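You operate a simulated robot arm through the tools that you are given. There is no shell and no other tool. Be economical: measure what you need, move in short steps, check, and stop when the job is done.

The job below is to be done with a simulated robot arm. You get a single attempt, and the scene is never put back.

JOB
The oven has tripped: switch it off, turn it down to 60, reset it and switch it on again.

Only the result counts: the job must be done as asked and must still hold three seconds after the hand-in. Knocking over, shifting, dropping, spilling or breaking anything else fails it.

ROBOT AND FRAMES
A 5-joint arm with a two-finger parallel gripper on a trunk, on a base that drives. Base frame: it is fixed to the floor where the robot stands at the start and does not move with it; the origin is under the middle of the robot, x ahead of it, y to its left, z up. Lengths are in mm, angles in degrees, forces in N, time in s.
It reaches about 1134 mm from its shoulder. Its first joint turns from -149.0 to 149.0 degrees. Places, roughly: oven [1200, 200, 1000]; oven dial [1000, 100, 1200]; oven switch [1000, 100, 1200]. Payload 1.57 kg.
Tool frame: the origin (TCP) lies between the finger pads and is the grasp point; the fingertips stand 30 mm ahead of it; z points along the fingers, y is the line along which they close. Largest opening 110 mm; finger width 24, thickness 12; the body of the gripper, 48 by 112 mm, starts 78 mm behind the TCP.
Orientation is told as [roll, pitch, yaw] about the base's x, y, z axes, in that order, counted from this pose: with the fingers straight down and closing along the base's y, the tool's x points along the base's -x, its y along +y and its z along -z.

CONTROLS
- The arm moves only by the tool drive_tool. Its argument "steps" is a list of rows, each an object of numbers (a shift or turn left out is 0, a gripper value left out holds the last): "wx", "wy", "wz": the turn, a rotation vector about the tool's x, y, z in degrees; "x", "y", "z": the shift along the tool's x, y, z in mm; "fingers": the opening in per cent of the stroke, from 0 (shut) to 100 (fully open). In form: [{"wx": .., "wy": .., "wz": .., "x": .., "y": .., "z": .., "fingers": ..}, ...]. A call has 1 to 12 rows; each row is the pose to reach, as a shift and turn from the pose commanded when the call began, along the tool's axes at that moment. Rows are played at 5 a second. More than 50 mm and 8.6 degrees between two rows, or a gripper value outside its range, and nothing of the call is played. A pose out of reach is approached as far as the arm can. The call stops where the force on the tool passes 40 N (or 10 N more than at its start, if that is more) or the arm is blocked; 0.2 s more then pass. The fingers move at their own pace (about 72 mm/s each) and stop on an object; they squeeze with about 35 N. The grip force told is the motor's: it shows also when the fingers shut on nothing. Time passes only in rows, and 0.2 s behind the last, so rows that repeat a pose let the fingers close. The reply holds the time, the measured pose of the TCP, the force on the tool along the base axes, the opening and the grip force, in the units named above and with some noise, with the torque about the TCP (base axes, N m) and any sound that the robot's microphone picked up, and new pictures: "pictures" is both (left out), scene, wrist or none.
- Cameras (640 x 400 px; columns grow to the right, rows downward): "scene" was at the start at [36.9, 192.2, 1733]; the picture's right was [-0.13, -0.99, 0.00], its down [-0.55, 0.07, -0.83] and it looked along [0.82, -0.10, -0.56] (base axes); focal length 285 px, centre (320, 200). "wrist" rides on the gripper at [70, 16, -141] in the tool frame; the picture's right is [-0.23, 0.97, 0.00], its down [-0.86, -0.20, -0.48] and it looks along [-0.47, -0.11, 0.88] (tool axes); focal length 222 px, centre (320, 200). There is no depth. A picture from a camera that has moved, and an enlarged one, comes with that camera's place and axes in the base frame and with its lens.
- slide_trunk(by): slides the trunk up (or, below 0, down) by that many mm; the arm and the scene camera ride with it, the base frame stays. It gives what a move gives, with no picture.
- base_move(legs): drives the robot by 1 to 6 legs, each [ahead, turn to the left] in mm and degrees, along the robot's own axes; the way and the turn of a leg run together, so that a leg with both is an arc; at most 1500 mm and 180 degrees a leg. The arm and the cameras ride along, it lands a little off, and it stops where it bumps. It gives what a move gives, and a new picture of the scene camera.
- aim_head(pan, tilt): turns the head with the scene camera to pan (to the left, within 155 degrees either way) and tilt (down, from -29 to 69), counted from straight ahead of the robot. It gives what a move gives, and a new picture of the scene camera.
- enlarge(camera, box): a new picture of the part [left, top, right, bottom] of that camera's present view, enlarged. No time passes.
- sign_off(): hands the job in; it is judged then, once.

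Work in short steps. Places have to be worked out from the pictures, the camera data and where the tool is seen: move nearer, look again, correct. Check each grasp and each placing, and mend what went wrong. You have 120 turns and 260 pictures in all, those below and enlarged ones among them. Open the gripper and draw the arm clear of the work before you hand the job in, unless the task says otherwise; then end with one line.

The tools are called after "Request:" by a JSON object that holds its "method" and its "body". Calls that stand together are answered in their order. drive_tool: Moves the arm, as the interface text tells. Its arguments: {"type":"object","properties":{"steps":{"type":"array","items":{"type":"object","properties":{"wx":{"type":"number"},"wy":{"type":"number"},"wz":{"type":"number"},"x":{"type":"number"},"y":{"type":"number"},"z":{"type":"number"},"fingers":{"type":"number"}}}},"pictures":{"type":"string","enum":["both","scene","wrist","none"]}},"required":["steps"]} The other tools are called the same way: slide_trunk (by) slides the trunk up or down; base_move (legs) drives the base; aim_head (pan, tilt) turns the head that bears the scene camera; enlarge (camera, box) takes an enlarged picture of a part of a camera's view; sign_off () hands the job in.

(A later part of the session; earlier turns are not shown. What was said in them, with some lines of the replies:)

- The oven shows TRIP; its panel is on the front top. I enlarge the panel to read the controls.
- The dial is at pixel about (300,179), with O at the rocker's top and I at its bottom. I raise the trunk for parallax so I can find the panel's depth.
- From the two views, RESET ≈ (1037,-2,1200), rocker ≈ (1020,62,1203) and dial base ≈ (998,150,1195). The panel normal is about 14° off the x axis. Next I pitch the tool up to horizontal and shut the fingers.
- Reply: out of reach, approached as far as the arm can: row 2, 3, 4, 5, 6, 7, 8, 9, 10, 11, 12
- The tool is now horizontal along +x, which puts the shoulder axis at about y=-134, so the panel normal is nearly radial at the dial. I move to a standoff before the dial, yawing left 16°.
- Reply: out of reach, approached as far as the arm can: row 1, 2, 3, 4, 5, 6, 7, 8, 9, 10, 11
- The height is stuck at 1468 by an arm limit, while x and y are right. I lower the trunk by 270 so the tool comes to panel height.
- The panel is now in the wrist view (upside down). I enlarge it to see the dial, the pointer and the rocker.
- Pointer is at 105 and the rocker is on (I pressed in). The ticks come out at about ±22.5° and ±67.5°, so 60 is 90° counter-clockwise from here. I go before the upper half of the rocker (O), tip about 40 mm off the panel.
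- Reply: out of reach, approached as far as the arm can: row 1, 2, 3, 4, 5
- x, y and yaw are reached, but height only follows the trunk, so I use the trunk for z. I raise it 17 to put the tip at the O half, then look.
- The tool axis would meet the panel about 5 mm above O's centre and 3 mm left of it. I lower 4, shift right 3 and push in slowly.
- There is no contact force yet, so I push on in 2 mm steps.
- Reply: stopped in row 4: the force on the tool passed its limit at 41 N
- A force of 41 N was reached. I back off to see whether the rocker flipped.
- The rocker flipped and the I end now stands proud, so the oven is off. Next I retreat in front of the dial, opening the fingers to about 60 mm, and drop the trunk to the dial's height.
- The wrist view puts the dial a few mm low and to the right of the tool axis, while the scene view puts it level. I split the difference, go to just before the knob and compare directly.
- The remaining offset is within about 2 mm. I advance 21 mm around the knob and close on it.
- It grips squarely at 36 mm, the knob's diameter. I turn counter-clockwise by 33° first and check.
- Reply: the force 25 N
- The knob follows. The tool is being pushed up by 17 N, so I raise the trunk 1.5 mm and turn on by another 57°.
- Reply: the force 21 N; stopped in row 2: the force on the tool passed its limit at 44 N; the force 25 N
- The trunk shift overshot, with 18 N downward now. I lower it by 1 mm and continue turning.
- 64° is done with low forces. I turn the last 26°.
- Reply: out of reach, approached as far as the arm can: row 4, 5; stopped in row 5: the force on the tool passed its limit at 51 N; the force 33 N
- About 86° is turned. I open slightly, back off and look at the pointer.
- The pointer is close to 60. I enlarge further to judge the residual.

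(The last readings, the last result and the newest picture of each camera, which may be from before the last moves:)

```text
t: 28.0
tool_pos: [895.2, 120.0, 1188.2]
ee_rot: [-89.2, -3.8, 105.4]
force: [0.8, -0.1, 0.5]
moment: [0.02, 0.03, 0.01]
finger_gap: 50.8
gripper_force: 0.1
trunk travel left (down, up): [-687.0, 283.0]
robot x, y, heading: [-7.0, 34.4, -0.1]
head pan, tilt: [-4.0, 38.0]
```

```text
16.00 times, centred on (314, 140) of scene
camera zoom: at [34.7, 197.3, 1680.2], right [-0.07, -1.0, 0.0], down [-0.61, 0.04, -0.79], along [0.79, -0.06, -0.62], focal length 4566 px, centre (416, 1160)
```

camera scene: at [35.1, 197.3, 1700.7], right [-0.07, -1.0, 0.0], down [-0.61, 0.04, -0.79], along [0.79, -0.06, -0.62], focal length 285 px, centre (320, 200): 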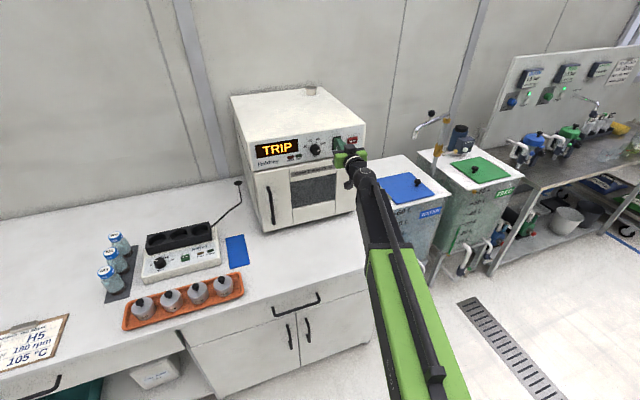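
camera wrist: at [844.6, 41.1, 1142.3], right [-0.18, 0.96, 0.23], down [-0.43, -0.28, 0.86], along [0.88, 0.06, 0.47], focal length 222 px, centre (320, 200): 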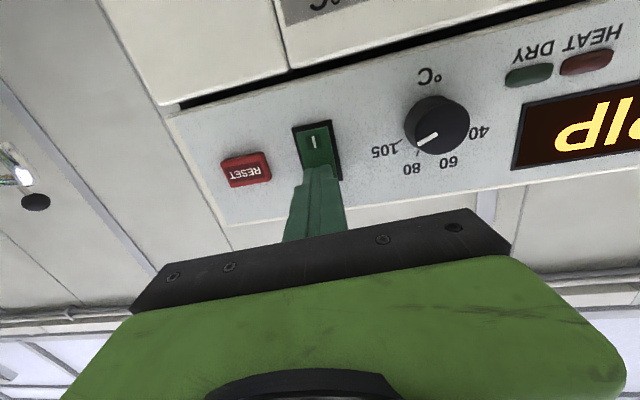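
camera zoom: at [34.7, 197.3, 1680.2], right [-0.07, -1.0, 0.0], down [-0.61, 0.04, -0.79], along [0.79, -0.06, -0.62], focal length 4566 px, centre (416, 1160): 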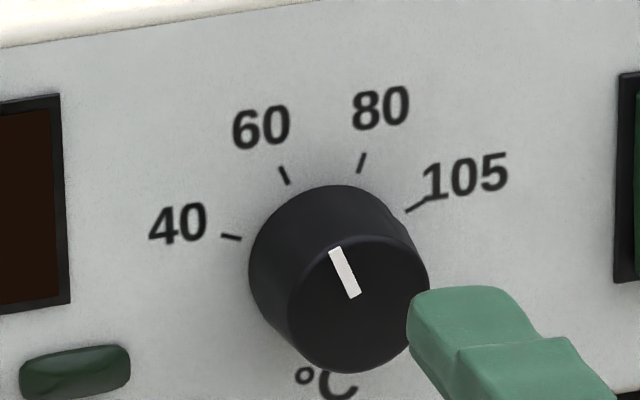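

The pointer is about 3° short of the 60 tick (parallel comparison). I raise 2 mm, spin back 20° and regrip to nudge it the rest.

Request:
{"method": "slide_trunk", "body": {"by": 2}}

Request:
{"method": "drive_tool", "body": {"steps": [{"wz": 7}, {"wz": 14, "z": 20}, {"wz": 20, "z": 45}, {"wz": 20, "z": 62}, {"wz": 20, "z": 69}, {"wz": 20, "z": 69, "fingers": 0}, {"wz": 20, "z": 69}, {"wz": 20, "z": 69}], "pictures": "none"}}

Request:
{"method": "enlarge", "body": {"camera": "scene", "box": [286, 125, 350, 165]}}

```text
t: 28.5
tool_pos: [896.0, 121.3, 1188.5]
ee_rot: [-89.1, -3.9, 105.5]
force: [0.6, 0.0, 0.3]
moment: [0.03, 0.0, 0.02]
finger_gap: 50.7
gripper_force: 0.1
trunk travel left (down, up): [-689.0, 281.0]
robot x, y, heading: [-3.0, 35.0, -0.1]
head pan, tilt: [-4.0, 38.0]
```

```text
t: 30.3
tool_pos: [961.6, 136.9, 1189.9]
ee_rot: [-88.9, -24.0, 104.9]
force: [20.1, -5.1, 29.3]
moment: [0.17, -0.71, -0.69]
finger_gap: 35.5
gripper_force: 42.8
trunk travel left (down, up): [-689.0, 281.0]
robot x, y, heading: [-5.7, 29.2, 0.0]
head pan, tilt: [-4.0, 38.0]
```

```text
10.00 times, centred on (318, 145) of scene
camera zoom: at [33.9, 196.1, 1682.7], right [-0.07, -1.0, 0.0], down [-0.61, 0.04, -0.79], along [0.79, -0.06, -0.62], focal length 2854 px, centre (340, 750)
```

zoom: 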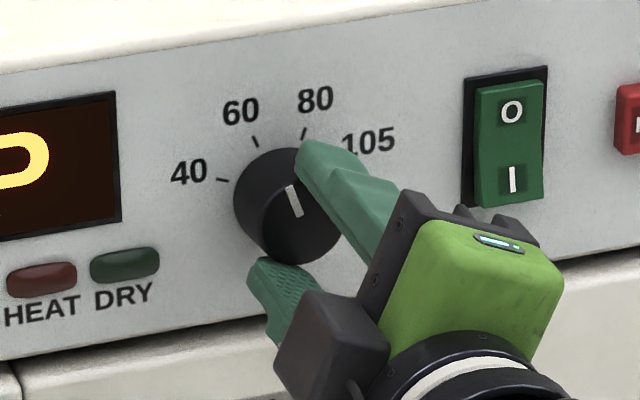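

The tool is a bit low (29 N up). I raise the trunk 1 mm to relieve it, then turn 4° more.

Request:
{"method": "slide_trunk", "body": {"by": 1}}

Request:
{"method": "drive_tool", "body": {"steps": [{"wz": -2}, {"wz": -4}, {"wz": -4}], "pictures": "none"}}

Request:
{"method": "enlarge", "body": {"camera": "scene", "box": [298, 130, 330, 150]}}

```text
t: 30.9
tool_pos: [961.5, 137.8, 1190.6]
ee_rot: [-88.8, -23.8, 104.9]
force: [13.4, -8.6, 17.3]
moment: [0.09, -0.42, -0.85]
finger_gap: 35.5
gripper_force: 42.9
trunk travel left (down, up): [-690.0, 280.0]
robot x, y, heading: [-4.3, 30.9, -0.1]
head pan, tilt: [-4.0, 38.0]
```

```text
t: 31.6
tool_pos: [961.9, 137.7, 1190.2]
ee_rot: [-89.1, -19.8, 105.0]
force: [12.5, -10.5, 14.7]
moment: [0.11, -0.38, -0.59]
finger_gap: 35.4
gripper_force: 42.6
trunk travel left (down, up): [-690.0, 280.0]
robot x, y, heading: [-4.3, 32.3, -0.2]
head pan, tilt: [-4.0, 38.0]
```

```text
16.00 times, centred on (314, 140) of scene
camera zoom: at [34.9, 195.5, 1683.4], right [-0.07, -1.0, 0.0], down [-0.61, 0.04, -0.79], along [0.79, -0.06, -0.62], focal length 4566 px, centre (416, 1160)
```

zoom: 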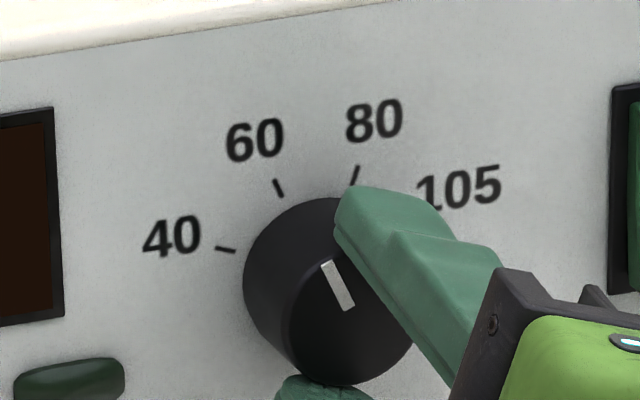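

The pointer now reads about 23° left, matching the 60 tick. I release, back off and check.

Request:
{"method": "drive_tool", "body": {"steps": [{"fingers": 46}, {"fingers": 46}, {"z": -20}, {"z": -50}, {"z": -70}], "pictures": "none"}}

Request:
{"method": "enlarge", "body": {"camera": "scene", "box": [240, 110, 376, 195]}}

Request:
{"method": "enlarge", "body": {"camera": "scene", "box": [298, 130, 330, 150]}}

Request:
{"method": "enlarge", "body": {"camera": "wrist", "box": [270, 130, 350, 180]}}

```text
t: 32.9
tool_pos: [893.3, 120.6, 1191.1]
ee_rot: [-89.0, -19.8, 105.0]
force: [-0.6, -0.3, -0.1]
moment: [0.02, -0.01, -0.01]
finger_gap: 50.8
gripper_force: 0.0
trunk travel left (down, up): [-690.0, 280.0]
robot x, y, heading: [-4.3, 33.8, -0.0]
head pan, tilt: [-4.0, 38.0]
```

```text
4.71 times, centred on (308, 152) of scene
camera zoom: at [34.7, 197.4, 1683.2], right [-0.07, -1.0, 0.0], down [-0.61, 0.04, -0.79], along [0.79, -0.06, -0.62], focal length 1343 px, centre (376, 424)
```

zoom: 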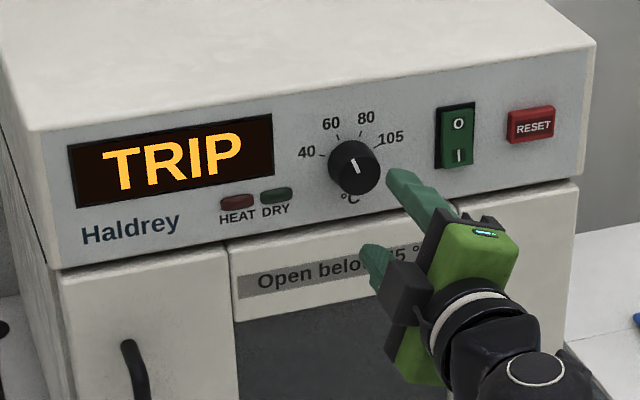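

```text
16.00 times, centred on (314, 140) of scene
camera zoom: at [34.7, 197.4, 1683.2], right [-0.07, -1.0, 0.0], down [-0.61, 0.04, -0.79], along [0.79, -0.06, -0.62], focal length 4566 px, centre (416, 1160)
```

zoom: 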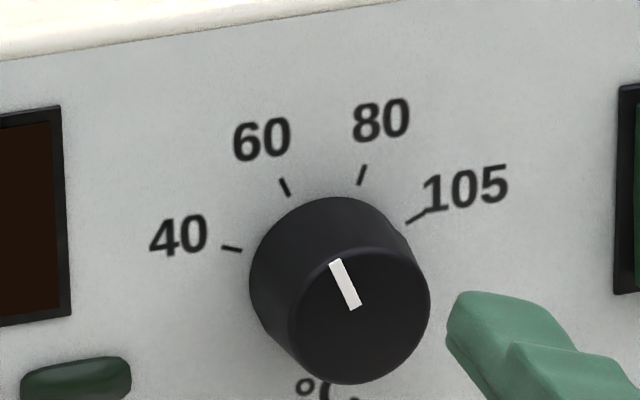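

```text
8.00 times, centred on (310, 155) of wrist
camera zoom: at [771.7, 23.1, 1154.1], right [-0.16, 0.52, -0.84], down [-0.65, 0.58, 0.49], along [0.74, 0.62, 0.25], focal length 1777 px, centre (400, 560)
```

zoom: 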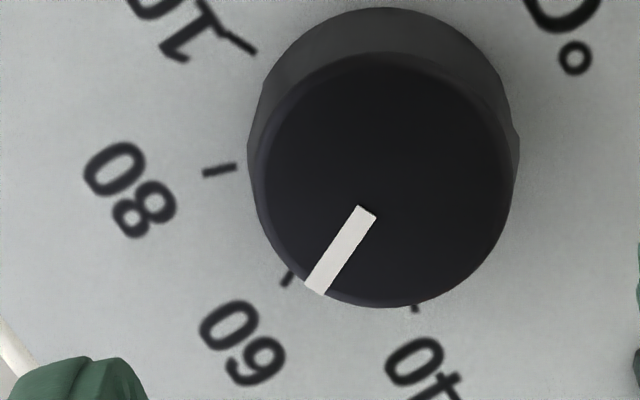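

The pointer has settled parallel to the 60 tick, apparently in its detent. Next I shut the fingers and spin the tool back so the axes are simple.

Request:
{"method": "drive_tool", "body": {"steps": [{"wz": 8, "z": -10}, {"wz": 16, "z": -20, "fingers": 0}, {"wz": 24, "z": -20}, {"wz": 32, "z": -20}, {"wz": 40, "z": -20}, {"wz": 48, "z": -20}, {"wz": 56, "z": -20}, {"wz": 63, "z": -20}, {"wz": 70, "z": -20}, {"wz": 70, "z": -20}], "pictures": "none"}}

Request:
{"method": "slide_trunk", "body": {"by": 14}}

```text
t: 35.0
tool_pos: [874.5, 115.4, 1190.7]
ee_rot: [-7.2, -89.3, 22.6]
force: [0.2, -0.4, -0.4]
moment: [-0.01, -0.03, 0.03]
finger_gap: 0.2
gripper_force: 21.2
trunk travel left (down, up): [-690.0, 280.0]
robot x, y, heading: [-5.8, 35.6, 0.3]
head pan, tilt: [-4.0, 38.0]
```

```text
t: 35.7
tool_pos: [875.2, 113.9, 1204.0]
ee_rot: [-12.9, -89.2, 28.4]
force: [-0.8, 0.6, 0.3]
moment: [0.01, -0.01, 0.0]
finger_gap: 0.0
gripper_force: 21.6
trunk travel left (down, up): [-704.0, 266.0]
robot x, y, heading: [-6.5, 32.7, 0.4]
head pan, tilt: [-4.0, 38.0]
```

Next I move laterally to in front of RESET.

Request:
{"method": "drive_tool", "body": {"steps": [{"wx": 2, "y": -35, "z": 6}, {"wx": 4, "y": -70, "z": 13}, {"wx": 6, "y": -105, "z": 19}, {"wx": 8.3, "y": -141, "z": 26}, {"wx": 8.3, "y": -141, "z": 26}], "pictures": "none"}}

Request:
{"method": "enlarge", "body": {"camera": "wrist", "box": [220, 80, 412, 200]}}

Request:
{"method": "enlarge", "body": {"camera": "scene", "box": [290, 110, 386, 170]}}

```text
t: 36.9
tool_pos: [937.3, -12.4, 1205.0]
ee_rot: [-19.4, -89.1, 26.6]
force: [0.1, -0.3, -0.3]
moment: [0.02, 0.04, 0.01]
finger_gap: 0.0
gripper_force: 21.0
trunk travel left (down, up): [-704.0, 266.0]
robot x, y, heading: [-3.9, 33.0, -0.2]
head pan, tilt: [-4.0, 38.0]
```

```text
3.33 times, centred on (316, 140) of wrist
camera zoom: at [793.1, -16.4, 1137.4], right [-0.12, 0.97, 0.22], down [-0.44, -0.25, 0.86], along [0.89, 0.0, 0.45], focal length 740 px, centre (333, 400)
```

zoom: 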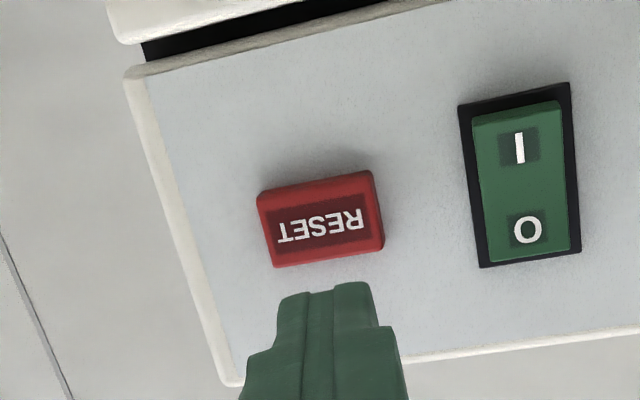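

```text
6.67 times, centred on (338, 140) of scene
camera zoom: at [34.8, 197.3, 1697.2], right [-0.07, -1.0, 0.0], down [-0.61, 0.04, -0.79], along [0.79, -0.06, -0.62], focal length 1902 px, centre (200, 600)
```

zoom: 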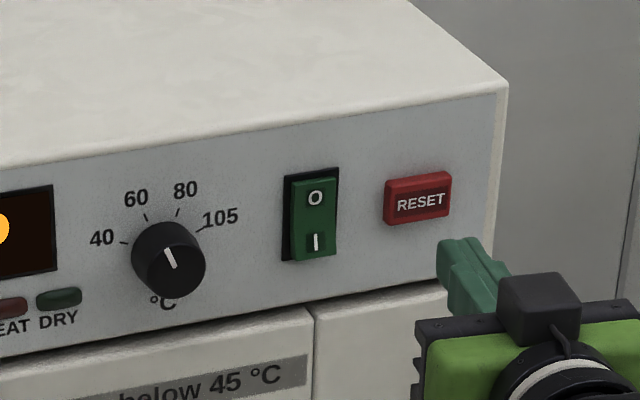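

RESET's centre lies about 4 mm lower after allowing for the camera's bias. I lower 4 mm, shift 1.5 mm right and press.

Request:
{"method": "slide_trunk", "body": {"by": -4}}

Request:
{"method": "drive_tool", "body": {"steps": [{"y": -1.5, "z": 20}, {"y": -1.5, "z": 40}, {"y": -1.5, "z": 50}, {"y": -1.5, "z": 54}, {"y": -1.5, "z": 56}, {"y": -1.5, "z": 58}, {"y": -1.5, "z": 60}, {"y": -1.5, "z": 62}, {"y": -1.5, "z": 64}, {"y": -1.5, "z": 66}], "pictures": "none"}}

Request:
{"method": "enlarge", "body": {"camera": "wrist", "box": [220, 80, 412, 200]}}

Request:
{"method": "enlarge", "body": {"camera": "scene", "box": [240, 110, 376, 195]}}

```text
t: 37.4
tool_pos: [937.7, -11.8, 1200.2]
ee_rot: [-19.3, -89.1, 26.5]
force: [-0.4, -0.1, 0.5]
moment: [0.02, 0.02, -0.03]
finger_gap: 0.0
gripper_force: 21.5
trunk travel left (down, up): [-700.0, 270.0]
robot x, y, heading: [-3.4, 29.7, -0.2]
head pan, tilt: [-4.0, 38.0]
```

```text
t: 39.6
tool_pos: [1002.9, -5.4, 1200.6]
ee_rot: [-18.1, -89.0, 25.3]
force: [0.2, -0.3, 0.8]
moment: [0.0, 0.01, -0.03]
finger_gap: 0.1
gripper_force: 21.1
trunk travel left (down, up): [-700.0, 270.0]
robot x, y, heading: [-7.2, 31.7, -0.0]
head pan, tilt: [-4.0, 38.0]
```

```text
3.33 times, centred on (316, 140) of wrist
camera zoom: at [858.6, -9.7, 1133.2], right [-0.12, 0.97, 0.22], down [-0.44, -0.25, 0.86], along [0.89, 0.0, 0.45], focal length 740 px, centre (333, 400)
```

zoom: 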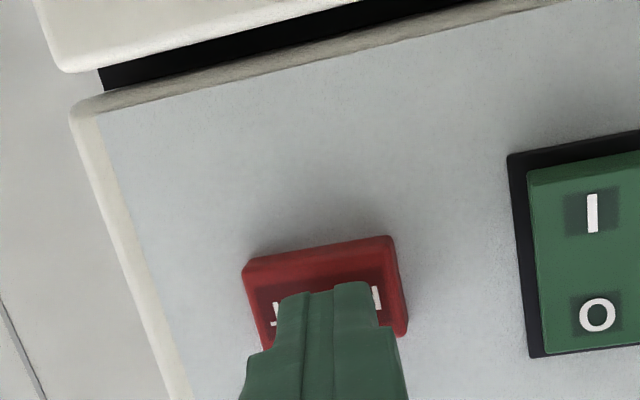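

```text
4.71 times, centred on (308, 152) of scene
camera zoom: at [35.0, 197.3, 1693.2], right [-0.07, -1.0, 0.0], down [-0.61, 0.04, -0.79], along [0.79, -0.06, -0.62], focal length 1343 px, centre (376, 424)
```

zoom: 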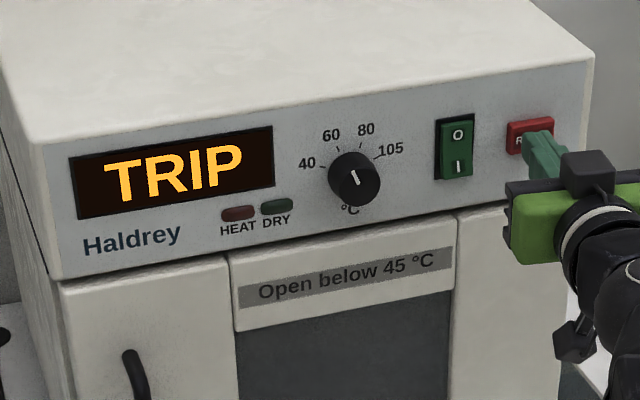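

Just about at the button and centred on it; no force yet. I press on in 2 mm steps.

Request:
{"method": "drive_tool", "body": {"steps": [{"z": 2}, {"z": 4}, {"z": 6}, {"z": 8}, {"z": 10}, {"z": 12}, {"z": 14}], "pictures": "none"}}

Request:
{"method": "enlarge", "body": {"camera": "scene", "box": [240, 110, 376, 195]}}

```text
t: 41.2
tool_pos: [1016.0, -3.1, 1200.0]
ee_rot: [-17.9, -88.9, 25.0]
force: [-7.2, -0.1, -2.1]
moment: [0.01, 0.05, 0.12]
finger_gap: 0.3
gripper_force: 21.3
trunk travel left (down, up): [-700.0, 270.0]
robot x, y, heading: [-4.4, 34.0, 0.3]
head pan, tilt: [-4.0, 38.0]
heard: click
```

```text
4.71 times, centred on (308, 152) of scene
camera zoom: at [33.8, 197.3, 1693.2], right [-0.07, -1.0, 0.0], down [-0.61, 0.04, -0.79], along [0.79, -0.06, -0.62], focal length 1343 px, centre (376, 424)
```

zoom: 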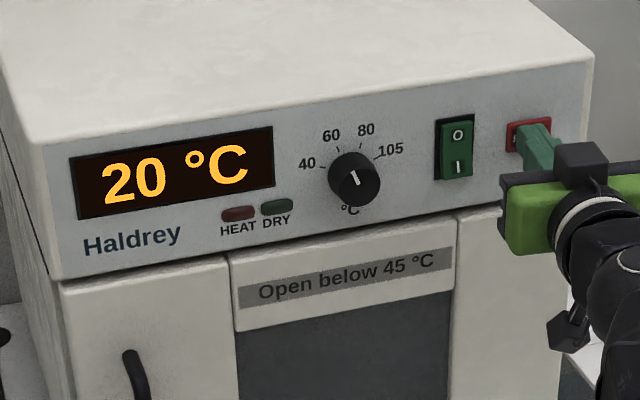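

RESET clicked and the display shows 20 °C. I retreat and move before the I half of the rocker.

Request:
{"method": "drive_tool", "body": {"steps": [{"z": -30}, {"z": -57}, {"wx": -1.7, "z": -57, "y": 28}, {"wx": -3.4, "z": -57, "y": 57}, {"wx": -3.4, "z": -57, "y": 57}], "pictures": "none"}}

Request:
{"method": "slide_trunk", "body": {"by": -15}}

Request:
{"method": "enlarge", "body": {"camera": "wrist", "box": [220, 80, 412, 200]}}

Request:
{"method": "enlarge", "body": {"camera": "scene", "box": [240, 110, 376, 195]}}

```text
t: 42.4
tool_pos: [953.3, 45.5, 1200.4]
ee_rot: [-15.0, -89.1, 25.6]
force: [-0.9, 0.2, 1.2]
moment: [0.01, 0.01, 0.02]
finger_gap: 0.0
gripper_force: 20.9
trunk travel left (down, up): [-700.0, 270.0]
robot x, y, heading: [-5.1, 33.7, 0.3]
head pan, tilt: [-4.0, 38.0]
```

```text
t: 43.0
tool_pos: [953.0, 46.1, 1186.9]
ee_rot: [-15.2, -89.0, 25.8]
force: [-0.4, -0.4, -0.3]
moment: [0.03, 0.0, 0.01]
finger_gap: 0.0
gripper_force: 21.8
trunk travel left (down, up): [-685.0, 285.0]
robot x, y, heading: [-5.6, 35.3, 0.1]
head pan, tilt: [-4.0, 38.0]
```

```text
3.33 times, centred on (316, 140) of wrist
camera zoom: at [808.9, 33.3, 1118.3], right [-0.18, 0.96, 0.22], down [-0.42, -0.28, 0.86], along [0.89, 0.06, 0.45], focal length 740 px, centre (333, 400)
```

zoom: 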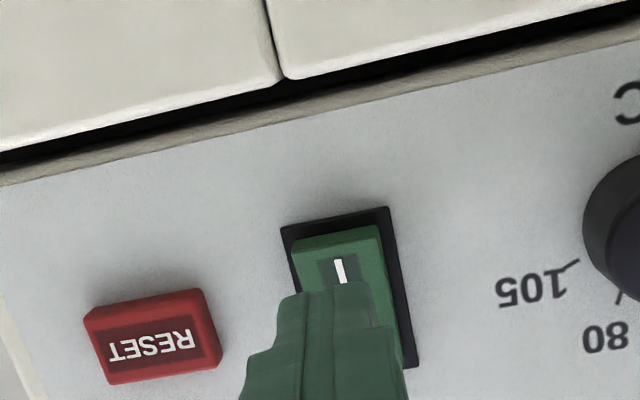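

```text
4.71 times, centred on (308, 152) of scene
camera zoom: at [34.8, 197.3, 1678.2], right [-0.07, -1.0, 0.0], down [-0.61, 0.04, -0.79], along [0.79, -0.06, -0.62], focal length 1343 px, centre (376, 424)
```

zoom: 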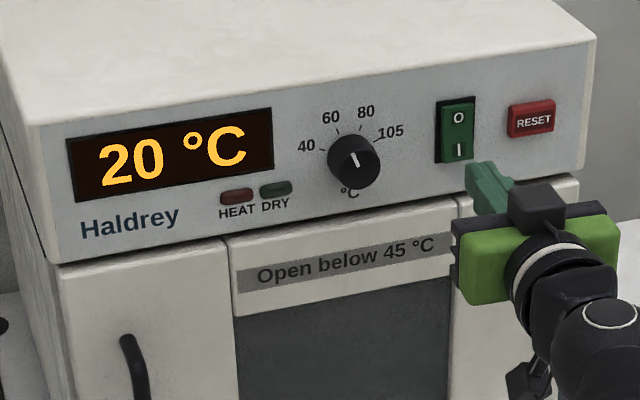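

Aligned with I. I push it in.

Request:
{"method": "drive_tool", "body": {"steps": [{"y": 1, "z": 12}, {"y": 1, "z": 22}, {"y": 1, "z": 26}, {"y": 1, "z": 29}, {"y": 1, "z": 32}, {"y": 1, "z": 34}, {"y": 1, "z": 36}, {"y": 1, "z": 38}, {"y": 1, "z": 40}, {"y": 1, "z": 42}, {"y": 1, "z": 44}], "pictures": "none"}}

Request:
{"method": "enlarge", "body": {"camera": "scene", "box": [240, 110, 376, 195]}}

```text
t: 45.2
tool_pos: [990.8, 54.9, 1185.6]
ee_rot: [-23.6, -89.0, 34.3]
force: [-14.9, -2.1, -10.7]
moment: [-0.15, 0.18, 0.15]
finger_gap: 0.2
gripper_force: 21.4
trunk travel left (down, up): [-685.0, 285.0]
robot x, y, heading: [-3.5, 34.0, 0.1]
head pan, tilt: [-4.0, 38.0]
stopped in row 10: the force on the tool passed its limit at 47 N (the readings are from after the stop); the commanded pose is now the measured one
```

```text
4.71 times, centred on (308, 152) of scene
camera zoom: at [34.1, 197.1, 1678.2], right [-0.07, -1.0, 0.0], down [-0.61, 0.04, -0.79], along [0.79, -0.06, -0.62], focal length 1343 px, centre (376, 424)
```

zoom: 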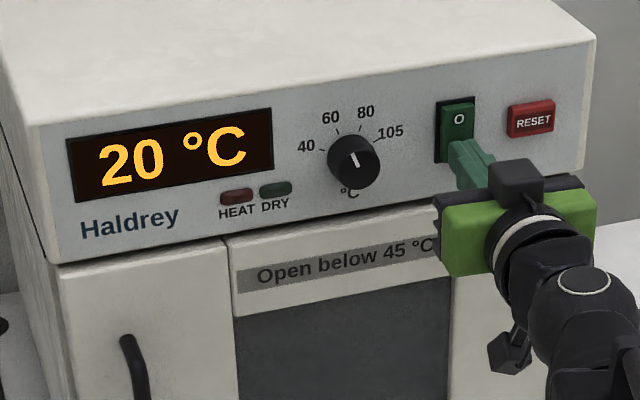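

The rocker seems flipped. I draw back and check everything.

Request:
{"method": "drive_tool", "body": {"steps": [{"z": -30}, {"z": -70}, {"z": -110, "fingers": 60}, {"z": -130}, {"z": -130}], "pictures": "none"}}

Request:
{"method": "enlarge", "body": {"camera": "scene", "box": [240, 110, 376, 195]}}

Request:
{"method": "enlarge", "body": {"camera": "wrist", "box": [220, 80, 412, 200]}}

```text
t: 46.4
tool_pos: [865.9, 31.1, 1185.5]
ee_rot: [-24.4, -88.9, 35.2]
force: [-0.8, 0.4, -0.3]
moment: [0.03, 0.02, -0.02]
finger_gap: 66.0
gripper_force: 0.1
trunk travel left (down, up): [-685.0, 285.0]
robot x, y, heading: [-3.1, 33.6, 0.0]
head pan, tilt: [-4.0, 38.0]
```

```text
4.71 times, centred on (308, 152) of scene
camera zoom: at [34.9, 197.3, 1678.2], right [-0.07, -1.0, 0.0], down [-0.61, 0.04, -0.79], along [0.79, -0.06, -0.62], focal length 1343 px, centre (376, 424)
```

zoom: 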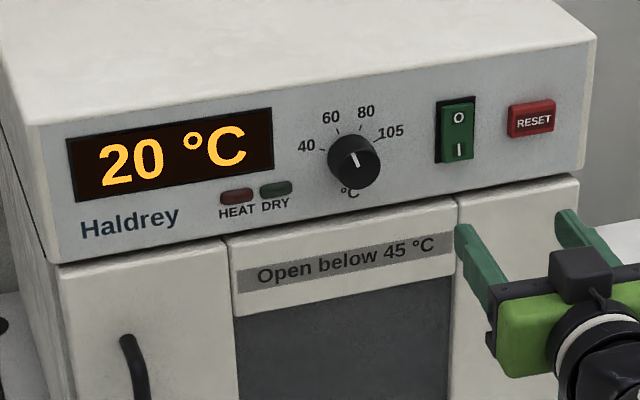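

```text
3.33 times, centred on (316, 140) of wrist
camera zoom: at [721.5, 18.8, 1118.2], right [-0.18, 0.96, 0.22], down [-0.42, -0.28, 0.86], along [0.89, 0.06, 0.45], focal length 740 px, centre (333, 400)
```

zoom: 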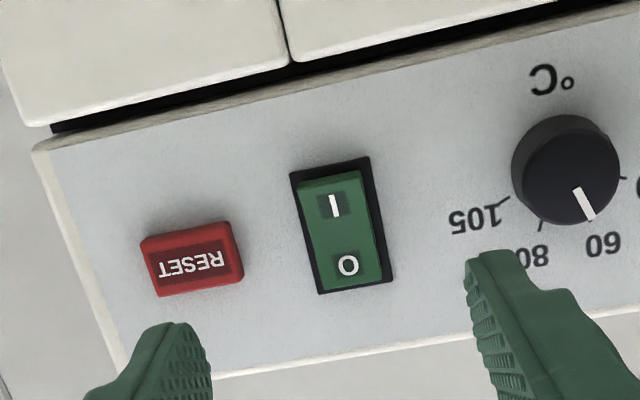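

I look closer at the rocker and lamps to make sure it is on.

Request:
{"method": "enlarge", "body": {"camera": "scene", "box": [318, 120, 358, 145]}}

Request:
{"method": "enlarge", "body": {"camera": "wrist", "box": [296, 120, 344, 150]}}

Request:
{"method": "enlarge", "body": {"camera": "scene", "box": [280, 135, 320, 160]}}

```text
16.00 times, centred on (338, 132) of scene
camera zoom: at [34.9, 197.3, 1678.2], right [-0.07, -1.0, 0.0], down [-0.61, 0.04, -0.79], along [0.79, -0.06, -0.62], focal length 4566 px, centre (32, 1280)
```

zoom: 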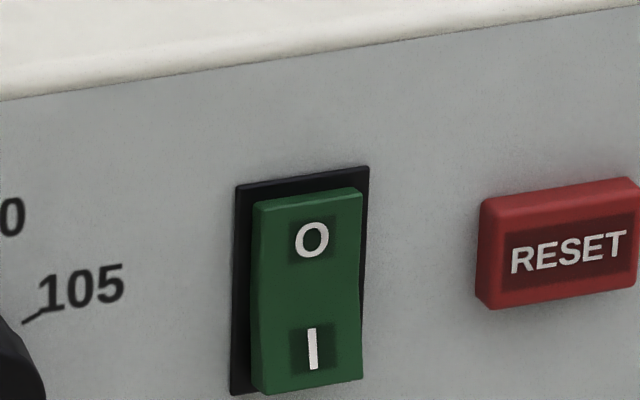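

```text
13.33 times, centred on (320, 135) of wrist
camera zoom: at [721.5, 18.8, 1118.2], right [-0.18, 0.96, 0.22], down [-0.42, -0.28, 0.86], along [0.89, 0.06, 0.45], focal length 2962 px, centre (320, 1067)
```

zoom: 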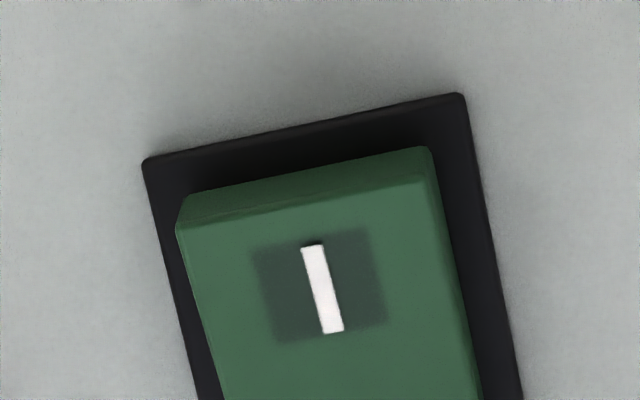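

```text
16.00 times, centred on (300, 148) of scene
camera zoom: at [34.9, 197.3, 1678.2], right [-0.07, -1.0, 0.0], down [-0.61, 0.04, -0.79], along [0.79, -0.06, -0.62], focal length 4566 px, centre (640, 1040)
```

zoom: 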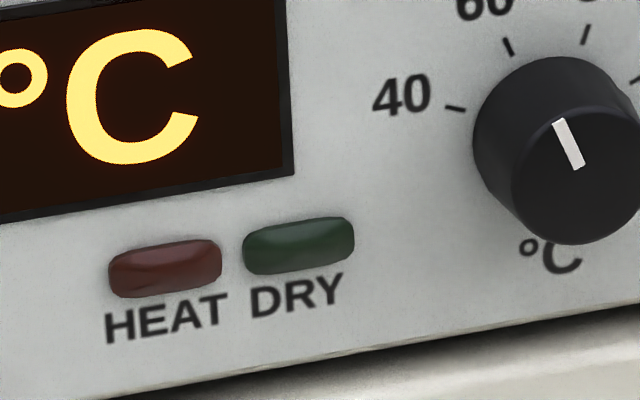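

I can't tell whether the rocker flipped to I. I go back to the pose from which I saw both states earlier and compare.

Request:
{"method": "drive_tool", "body": {"steps": [{"z": 30, "fingers": 0}, {"z": 60}, {"z": 83}, {"z": 83}], "pictures": "none"}}

Request:
{"method": "slide_trunk", "body": {"by": 27}}

Request:
{"method": "enlarge", "body": {"camera": "wrist", "box": [240, 90, 400, 190]}}

Request:
{"method": "enlarge", "body": {"camera": "scene", "box": [280, 115, 376, 175]}}

```text
t: 47.4
tool_pos: [945.6, 45.8, 1185.6]
ee_rot: [-20.9, -88.9, 31.6]
force: [-0.4, -0.9, 0.3]
moment: [0.01, -0.02, -0.03]
finger_gap: 0.0
gripper_force: 21.4
trunk travel left (down, up): [-685.0, 285.0]
robot x, y, heading: [-1.4, 30.3, 0.0]
head pan, tilt: [-4.0, 38.0]
```

```text
t: 48.2
tool_pos: [944.9, 46.0, 1211.3]
ee_rot: [-21.8, -88.9, 32.5]
force: [0.5, -0.6, 0.5]
moment: [0.0, -0.01, 0.0]
finger_gap: 0.1
gripper_force: 21.0
trunk travel left (down, up): [-712.0, 258.0]
robot x, y, heading: [-7.8, 33.9, -0.0]
head pan, tilt: [-4.0, 38.0]
```

```text
4.00 times, centred on (320, 140) of wrist
camera zoom: at [801.7, 33.6, 1145.1], right [-0.18, 0.96, 0.22], down [-0.42, -0.28, 0.86], along [0.89, 0.06, 0.45], focal length 888 px, centre (320, 440)
```

zoom: 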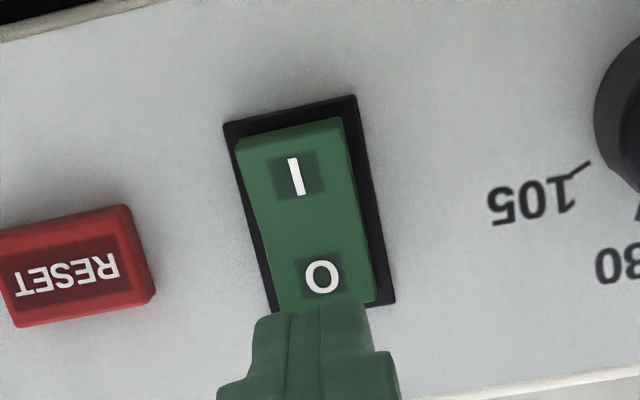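

```text
6.67 times, centred on (328, 145) of scene
camera zoom: at [34.9, 197.4, 1705.2], right [-0.07, -1.0, 0.0], down [-0.61, 0.04, -0.79], along [0.79, -0.06, -0.62], focal length 1902 px, centre (267, 567)
```

zoom: 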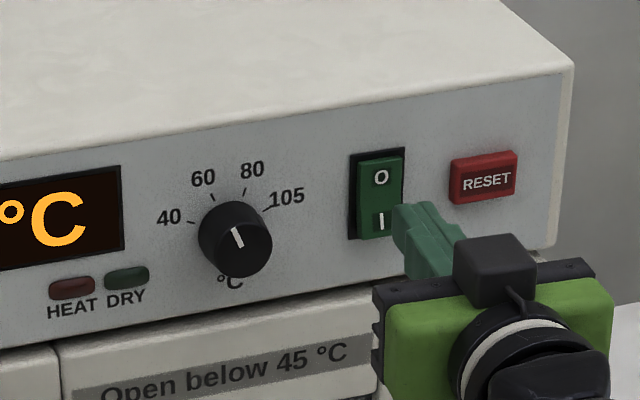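

The rocker is still at off: the O–I spacing matches the off views. My press was probably too low, with the tip's lower edge landing on the frame. I press I again about 6 mm higher.

Request:
{"method": "slide_trunk", "body": {"by": -20}}

Request:
{"method": "drive_tool", "body": {"steps": [{"z": 15}, {"z": 28}, {"z": 32}, {"z": 36}, {"z": 39}, {"z": 41}, {"z": 43}, {"z": 45}, {"z": 47}, {"z": 49}, {"z": 51}, {"z": 53}], "pictures": "none"}}

Request:
{"method": "enlarge", "body": {"camera": "scene", "box": [280, 115, 376, 175]}}

```text
t: 48.8
tool_pos: [944.8, 45.7, 1192.7]
ee_rot: [-21.9, -88.9, 32.6]
force: [-0.3, -0.7, 0.3]
moment: [0.0, -0.03, -0.02]
finger_gap: 0.0
gripper_force: 21.5
trunk travel left (down, up): [-692.0, 278.0]
robot x, y, heading: [-2.8, 30.2, 0.2]
head pan, tilt: [-4.0, 38.0]
```

```text
t: 51.1
tool_pos: [991.4, 54.3, 1192.1]
ee_rot: [-30.1, -88.7, 40.8]
force: [-14.3, -2.3, -9.2]
moment: [-0.16, 0.22, 0.19]
finger_gap: 0.1
gripper_force: 21.2
trunk travel left (down, up): [-692.0, 278.0]
robot x, y, heading: [-5.8, 30.4, 0.1]
head pan, tilt: [-4.0, 38.0]
stopped in row 11: the force on the tool passed its limit at 47 N (the readings are from after the stop); the commanded pose is now the measured one
```

```text
6.67 times, centred on (328, 145) of scene
camera zoom: at [33.7, 197.1, 1685.3], right [-0.07, -1.0, 0.0], down [-0.61, 0.04, -0.79], along [0.79, -0.06, -0.62], focal length 1902 px, centre (267, 567)
```

zoom: 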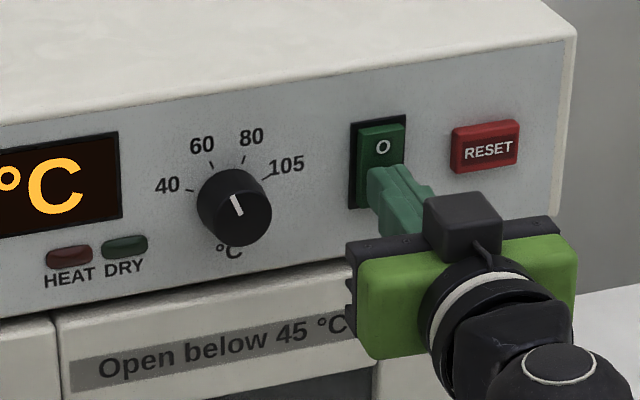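

I back off and check again.

Request:
{"method": "drive_tool", "body": {"steps": [{"z": -25}, {"z": -47}, {"z": -47}], "pictures": "none"}}

Request:
{"method": "enlarge", "body": {"camera": "scene", "box": [280, 115, 376, 175]}}

Request:
{"method": "enlarge", "body": {"camera": "wrist", "box": [240, 90, 400, 190]}}

```text
t: 51.9
tool_pos: [946.4, 45.8, 1191.3]
ee_rot: [-29.0, -88.8, 39.6]
force: [0.6, 0.3, 0.1]
moment: [0.03, 0.0, 0.03]
finger_gap: 0.0
gripper_force: 21.4
trunk travel left (down, up): [-692.0, 278.0]
robot x, y, heading: [-5.2, 34.1, 0.2]
head pan, tilt: [-4.0, 38.0]
```

```text
6.67 times, centred on (328, 145) of scene
camera zoom: at [34.7, 197.3, 1685.2], right [-0.07, -1.0, 0.0], down [-0.61, 0.04, -0.79], along [0.79, -0.06, -0.62], focal length 1902 px, centre (267, 567)
```

zoom: 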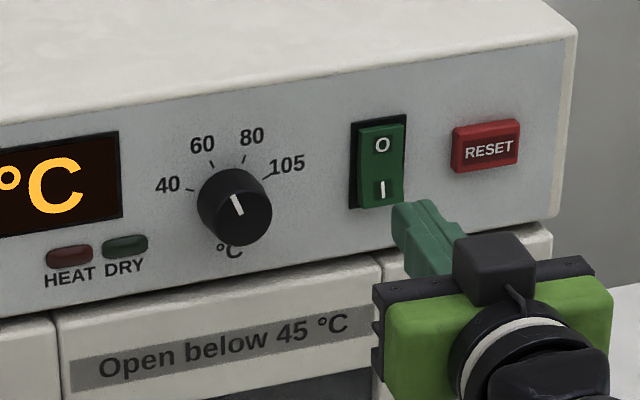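

```text
4.00 times, centred on (320, 140) of wrist
camera zoom: at [803.4, 33.2, 1125.0], right [-0.18, 0.96, 0.22], down [-0.42, -0.27, 0.87], along [0.89, 0.06, 0.45], focal length 888 px, centre (320, 440)
```

zoom: 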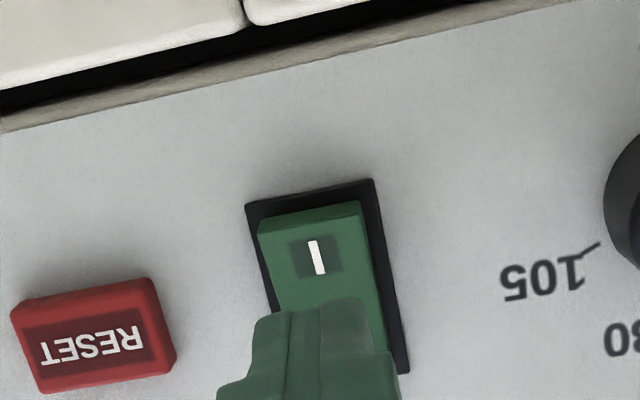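

It is still off: the flat 24 mm tip, nosed 1° down, bears on the rocker's pivot. I tilt the nose up about 10° so the tip's lower edge leads and presses near the end.

Request:
{"method": "drive_tool", "body": {"steps": [{"wy": -5.6}, {"wy": -11.2}, {"wy": -11.2}], "pictures": "none"}}

```text
t: 52.7
tool_pos: [948.0, 46.1, 1237.9]
ee_rot: [-176.5, -79.9, -172.6]
force: [0.5, -0.4, 0.7]
moment: [0.01, -0.02, -0.01]
finger_gap: 0.0
gripper_force: 21.2
out of reach, approached as far as the arm can: row 1, 2, 3
trunk travel left (down, up): [-692.0, 278.0]
robot x, y, heading: [-6.1, 36.7, -0.0]
head pan, tilt: [-4.0, 38.0]
```

Nose up by 10°. I lower the trunk so the leading lower edge sits at about z=1182, then look.

Request:
{"method": "slide_trunk", "body": {"by": -50}}

Request:
{"method": "enlarge", "body": {"camera": "wrist", "box": [240, 90, 400, 190]}}

Request:
{"method": "enlarge", "body": {"camera": "scene", "box": [280, 115, 376, 175]}}

```text
t: 53.6
tool_pos: [947.8, 46.2, 1186.9]
ee_rot: [-176.8, -80.0, -172.5]
force: [-0.4, -0.1, -0.6]
moment: [0.05, 0.02, -0.01]
finger_gap: 0.0
gripper_force: 21.2
trunk travel left (down, up): [-642.0, 328.0]
robot x, y, heading: [-10.0, 34.0, 0.1]
head pan, tilt: [-4.0, 38.0]
```

```text
4.00 times, centred on (320, 140) of wrist
camera zoom: at [818.3, 35.9, 1094.6], right [-0.22, 0.95, 0.21], down [-0.57, -0.3, 0.76], along [0.79, 0.04, 0.61], focal length 888 px, centre (320, 440)
```

zoom: 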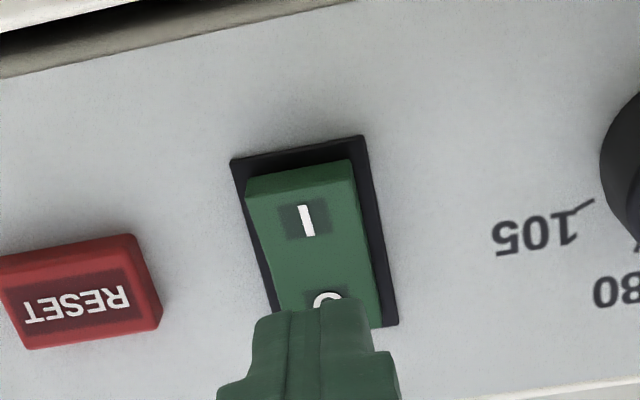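

```text
6.67 times, centred on (328, 145) of scene
camera zoom: at [34.6, 197.3, 1635.2], right [-0.07, -1.0, 0.0], down [-0.61, 0.04, -0.79], along [0.79, -0.06, -0.62], focal length 1902 px, centre (267, 567)
```

zoom: 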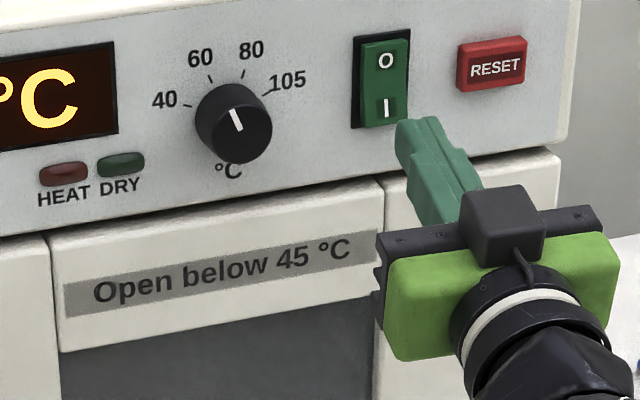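

Now I push horizontally (along tool z and x) with the lower edge leading.

Request:
{"method": "drive_tool", "body": {"steps": [{"z": 14.8, "x": 2.6}, {"z": 24.6, "x": 4.3}, {"z": 29.5, "x": 5.2}, {"z": 33.5, "x": 5.9}, {"z": 35.5, "x": 6.3}, {"z": 37.4, "x": 6.6}, {"z": 39.4, "x": 7}, {"z": 41.4, "x": 7.3}, {"z": 43.3, "x": 7.7}, {"z": 45.3, "x": 8}, {"z": 47.3, "x": 8.4}], "pictures": "none"}}

Request:
{"method": "enlarge", "body": {"camera": "scene", "box": [280, 115, 376, 175]}}

```text
t: 56.0
tool_pos: [991.1, 53.6, 1188.4]
ee_rot: [-176.4, -80.0, -173.0]
force: [-31.1, -2.7, -22.3]
moment: [-0.39, 0.8, 0.42]
finger_gap: 0.0
gripper_force: 21.2
trunk travel left (down, up): [-642.0, 328.0]
robot x, y, heading: [-3.5, 36.4, 0.0]
head pan, tilt: [-4.0, 38.0]
```

```text
6.67 times, centred on (328, 145) of scene
camera zoom: at [32.9, 197.0, 1634.8], right [-0.07, -1.0, 0.0], down [-0.61, 0.04, -0.79], along [0.79, -0.06, -0.61], focal length 1902 px, centre (267, 567)
```

zoom: 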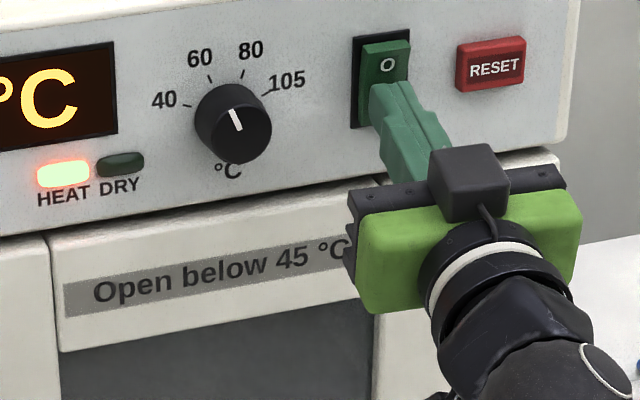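

The HEAT lamp lit and the rocker tipped to I. I draw back straight, open the gripper and check.

Request:
{"method": "drive_tool", "body": {"steps": [{"z": -24.6, "x": -4.3}, {"z": -64, "x": -11.3}, {"z": -108, "x": -19, "fingers": 60}, {"z": -148, "x": -26}, {"z": -148, "x": -26}], "pictures": "none"}}

Request:
{"method": "enlarge", "body": {"camera": "scene", "box": [230, 95, 382, 190]}}

Request:
{"method": "enlarge", "body": {"camera": "scene", "box": [290, 110, 370, 160]}}

```text
t: 57.2
tool_pos: [844.9, 26.8, 1186.7]
ee_rot: [-176.8, -79.9, -172.5]
force: [-0.2, 0.2, -0.7]
moment: [0.01, -0.03, 0.02]
finger_gap: 66.0
gripper_force: 0.0
trunk travel left (down, up): [-642.0, 328.0]
robot x, y, heading: [-4.6, 34.6, 0.0]
head pan, tilt: [-4.0, 38.0]
```

```text
4.21 times, centred on (306, 142) of scene
camera zoom: at [34.7, 197.3, 1635.2], right [-0.07, -1.0, 0.0], down [-0.61, 0.04, -0.79], along [0.79, -0.06, -0.62], focal length 1202 px, centre (379, 442)
```

zoom: 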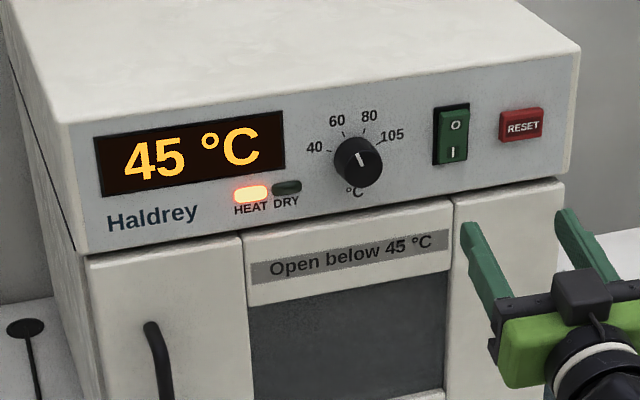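

```text
8.00 times, centred on (330, 135) of scene
camera zoom: at [34.7, 197.3, 1635.2], right [-0.07, -1.0, 0.0], down [-0.61, 0.04, -0.79], along [0.79, -0.06, -0.62], focal length 2283 px, centre (240, 720)
```

zoom: 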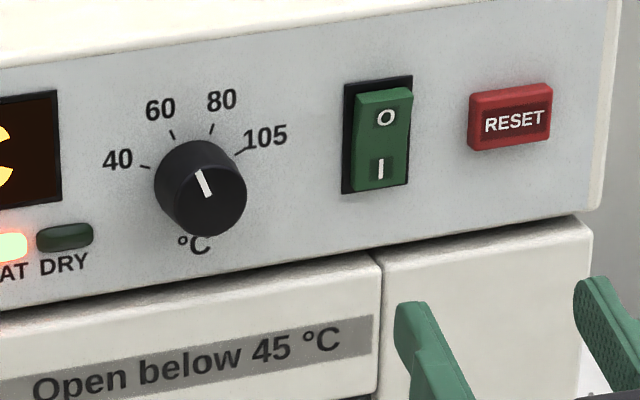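

It is on and heating, 45 °C and rising. I wait a little to confirm it settles at 60 without tripping.

Request:
{"method": "drive_tool", "body": {"steps": [{"z": -5}, {"z": -10}, {"z": -15}, {"z": -15}, {"z": -15}, {"z": -15}, {"z": -15}, {"z": -15}, {"z": -15}, {"z": -15}, {"z": -15}, {"z": -15}], "pictures": "scene"}}

Request:
{"method": "enlarge", "body": {"camera": "scene", "box": [230, 95, 382, 190]}}

```text
t: 59.8
tool_pos: [831.1, 25.2, 1187.4]
ee_rot: [-176.7, -80.1, -172.6]
force: [0.8, 0.1, -0.4]
moment: [0.01, 0.05, -0.01]
finger_gap: 66.0
gripper_force: 0.0
trunk travel left (down, up): [-642.0, 328.0]
robot x, y, heading: [-7.2, 32.6, 0.0]
head pan, tilt: [-4.0, 38.0]
camera scene: at [34.6, 197.3, 1635.2], right [-0.07, -1.0, 0.0], down [-0.61, 0.04, -0.79], along [0.79, -0.06, -0.62], focal length 285 px, centre (320, 200)
```

scene: 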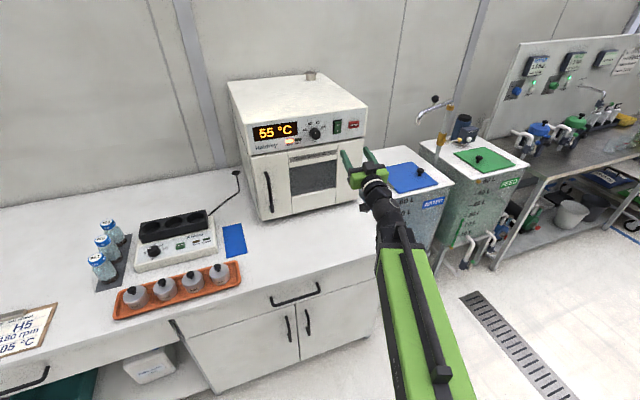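

```text
4.21 times, centred on (306, 142) of scene
camera zoom: at [34.6, 197.3, 1635.2], right [-0.07, -1.0, 0.0], down [-0.61, 0.04, -0.79], along [0.79, -0.06, -0.62], focal length 1202 px, centre (379, 442)
```

zoom: 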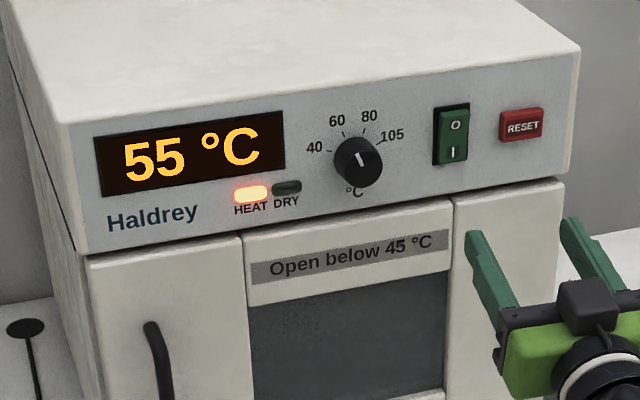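

It is at 55 °C and slowing. I wait a few more seconds.

Request:
{"method": "drive_tool", "body": {"steps": [{"z": -5}, {"z": -5}, {"z": -5}, {"z": -5}, {"z": -5}, {"z": -5}, {"z": -5}, {"z": -5}, {"z": -5}, {"z": -5}, {"z": -5}, {"z": -5}], "pictures": "none"}}

Request:
{"method": "drive_tool", "body": {"steps": [{"z": -5}, {"z": -5}, {"z": -5}, {"z": -5}, {"z": -5}, {"z": -5}, {"z": -5}, {"z": -5}, {"z": -5}, {"z": -5}, {"z": -5}, {"z": -5}], "pictures": "none"}}

Request:
{"method": "enlarge", "body": {"camera": "scene", "box": [230, 95, 382, 190]}}

```text
t: 62.4
tool_pos: [826.7, 23.9, 1186.1]
ee_rot: [-176.7, -80.0, -172.6]
force: [-0.1, 0.0, 0.3]
moment: [-0.02, 0.05, 0.01]
finger_gap: 66.1
gripper_force: 0.1
out of reach, approached as far as the arm can: row 1, 2, 3, 4, 5, 6, 7, 8, 9, 10, 11, 12
trunk travel left (down, up): [-642.0, 328.0]
robot x, y, heading: [-2.7, 31.5, -0.0]
head pan, tilt: [-4.0, 38.0]
```

```text
t: 65.0
tool_pos: [822.4, 22.1, 1186.9]
ee_rot: [-176.7, -80.1, -172.6]
force: [0.5, 0.5, -0.9]
moment: [0.02, 0.02, 0.02]
finger_gap: 65.8
gripper_force: 0.1
trunk travel left (down, up): [-642.0, 328.0]
robot x, y, heading: [-2.3, 34.5, -0.1]
head pan, tilt: [-4.0, 38.0]
```

```text
4.21 times, centred on (306, 142) of scene
camera zoom: at [34.6, 197.3, 1635.2], right [-0.07, -1.0, 0.0], down [-0.61, 0.04, -0.79], along [0.79, -0.06, -0.62], focal length 1202 px, centre (379, 442)
```

zoom: 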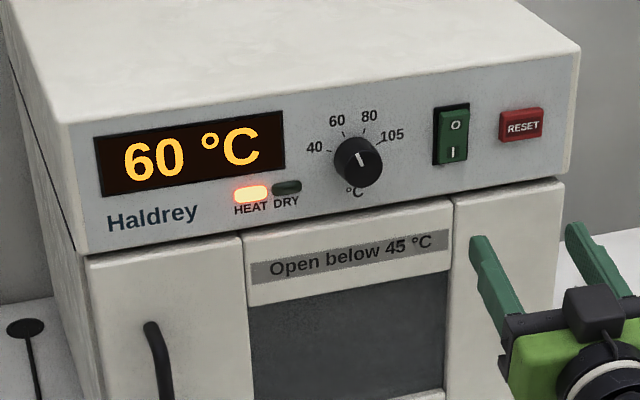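

The oven has reached 60 °C, is on with no trip, and the arm is clear, so I hand in.

Request:
{"method": "sign_off", "body": {}}

```text
The job is handed in.
```

The oven was switched off, turned down to 60, reset and switched back on; at hand-in it showed 60 °C with the HEAT lamp lit and no trip.
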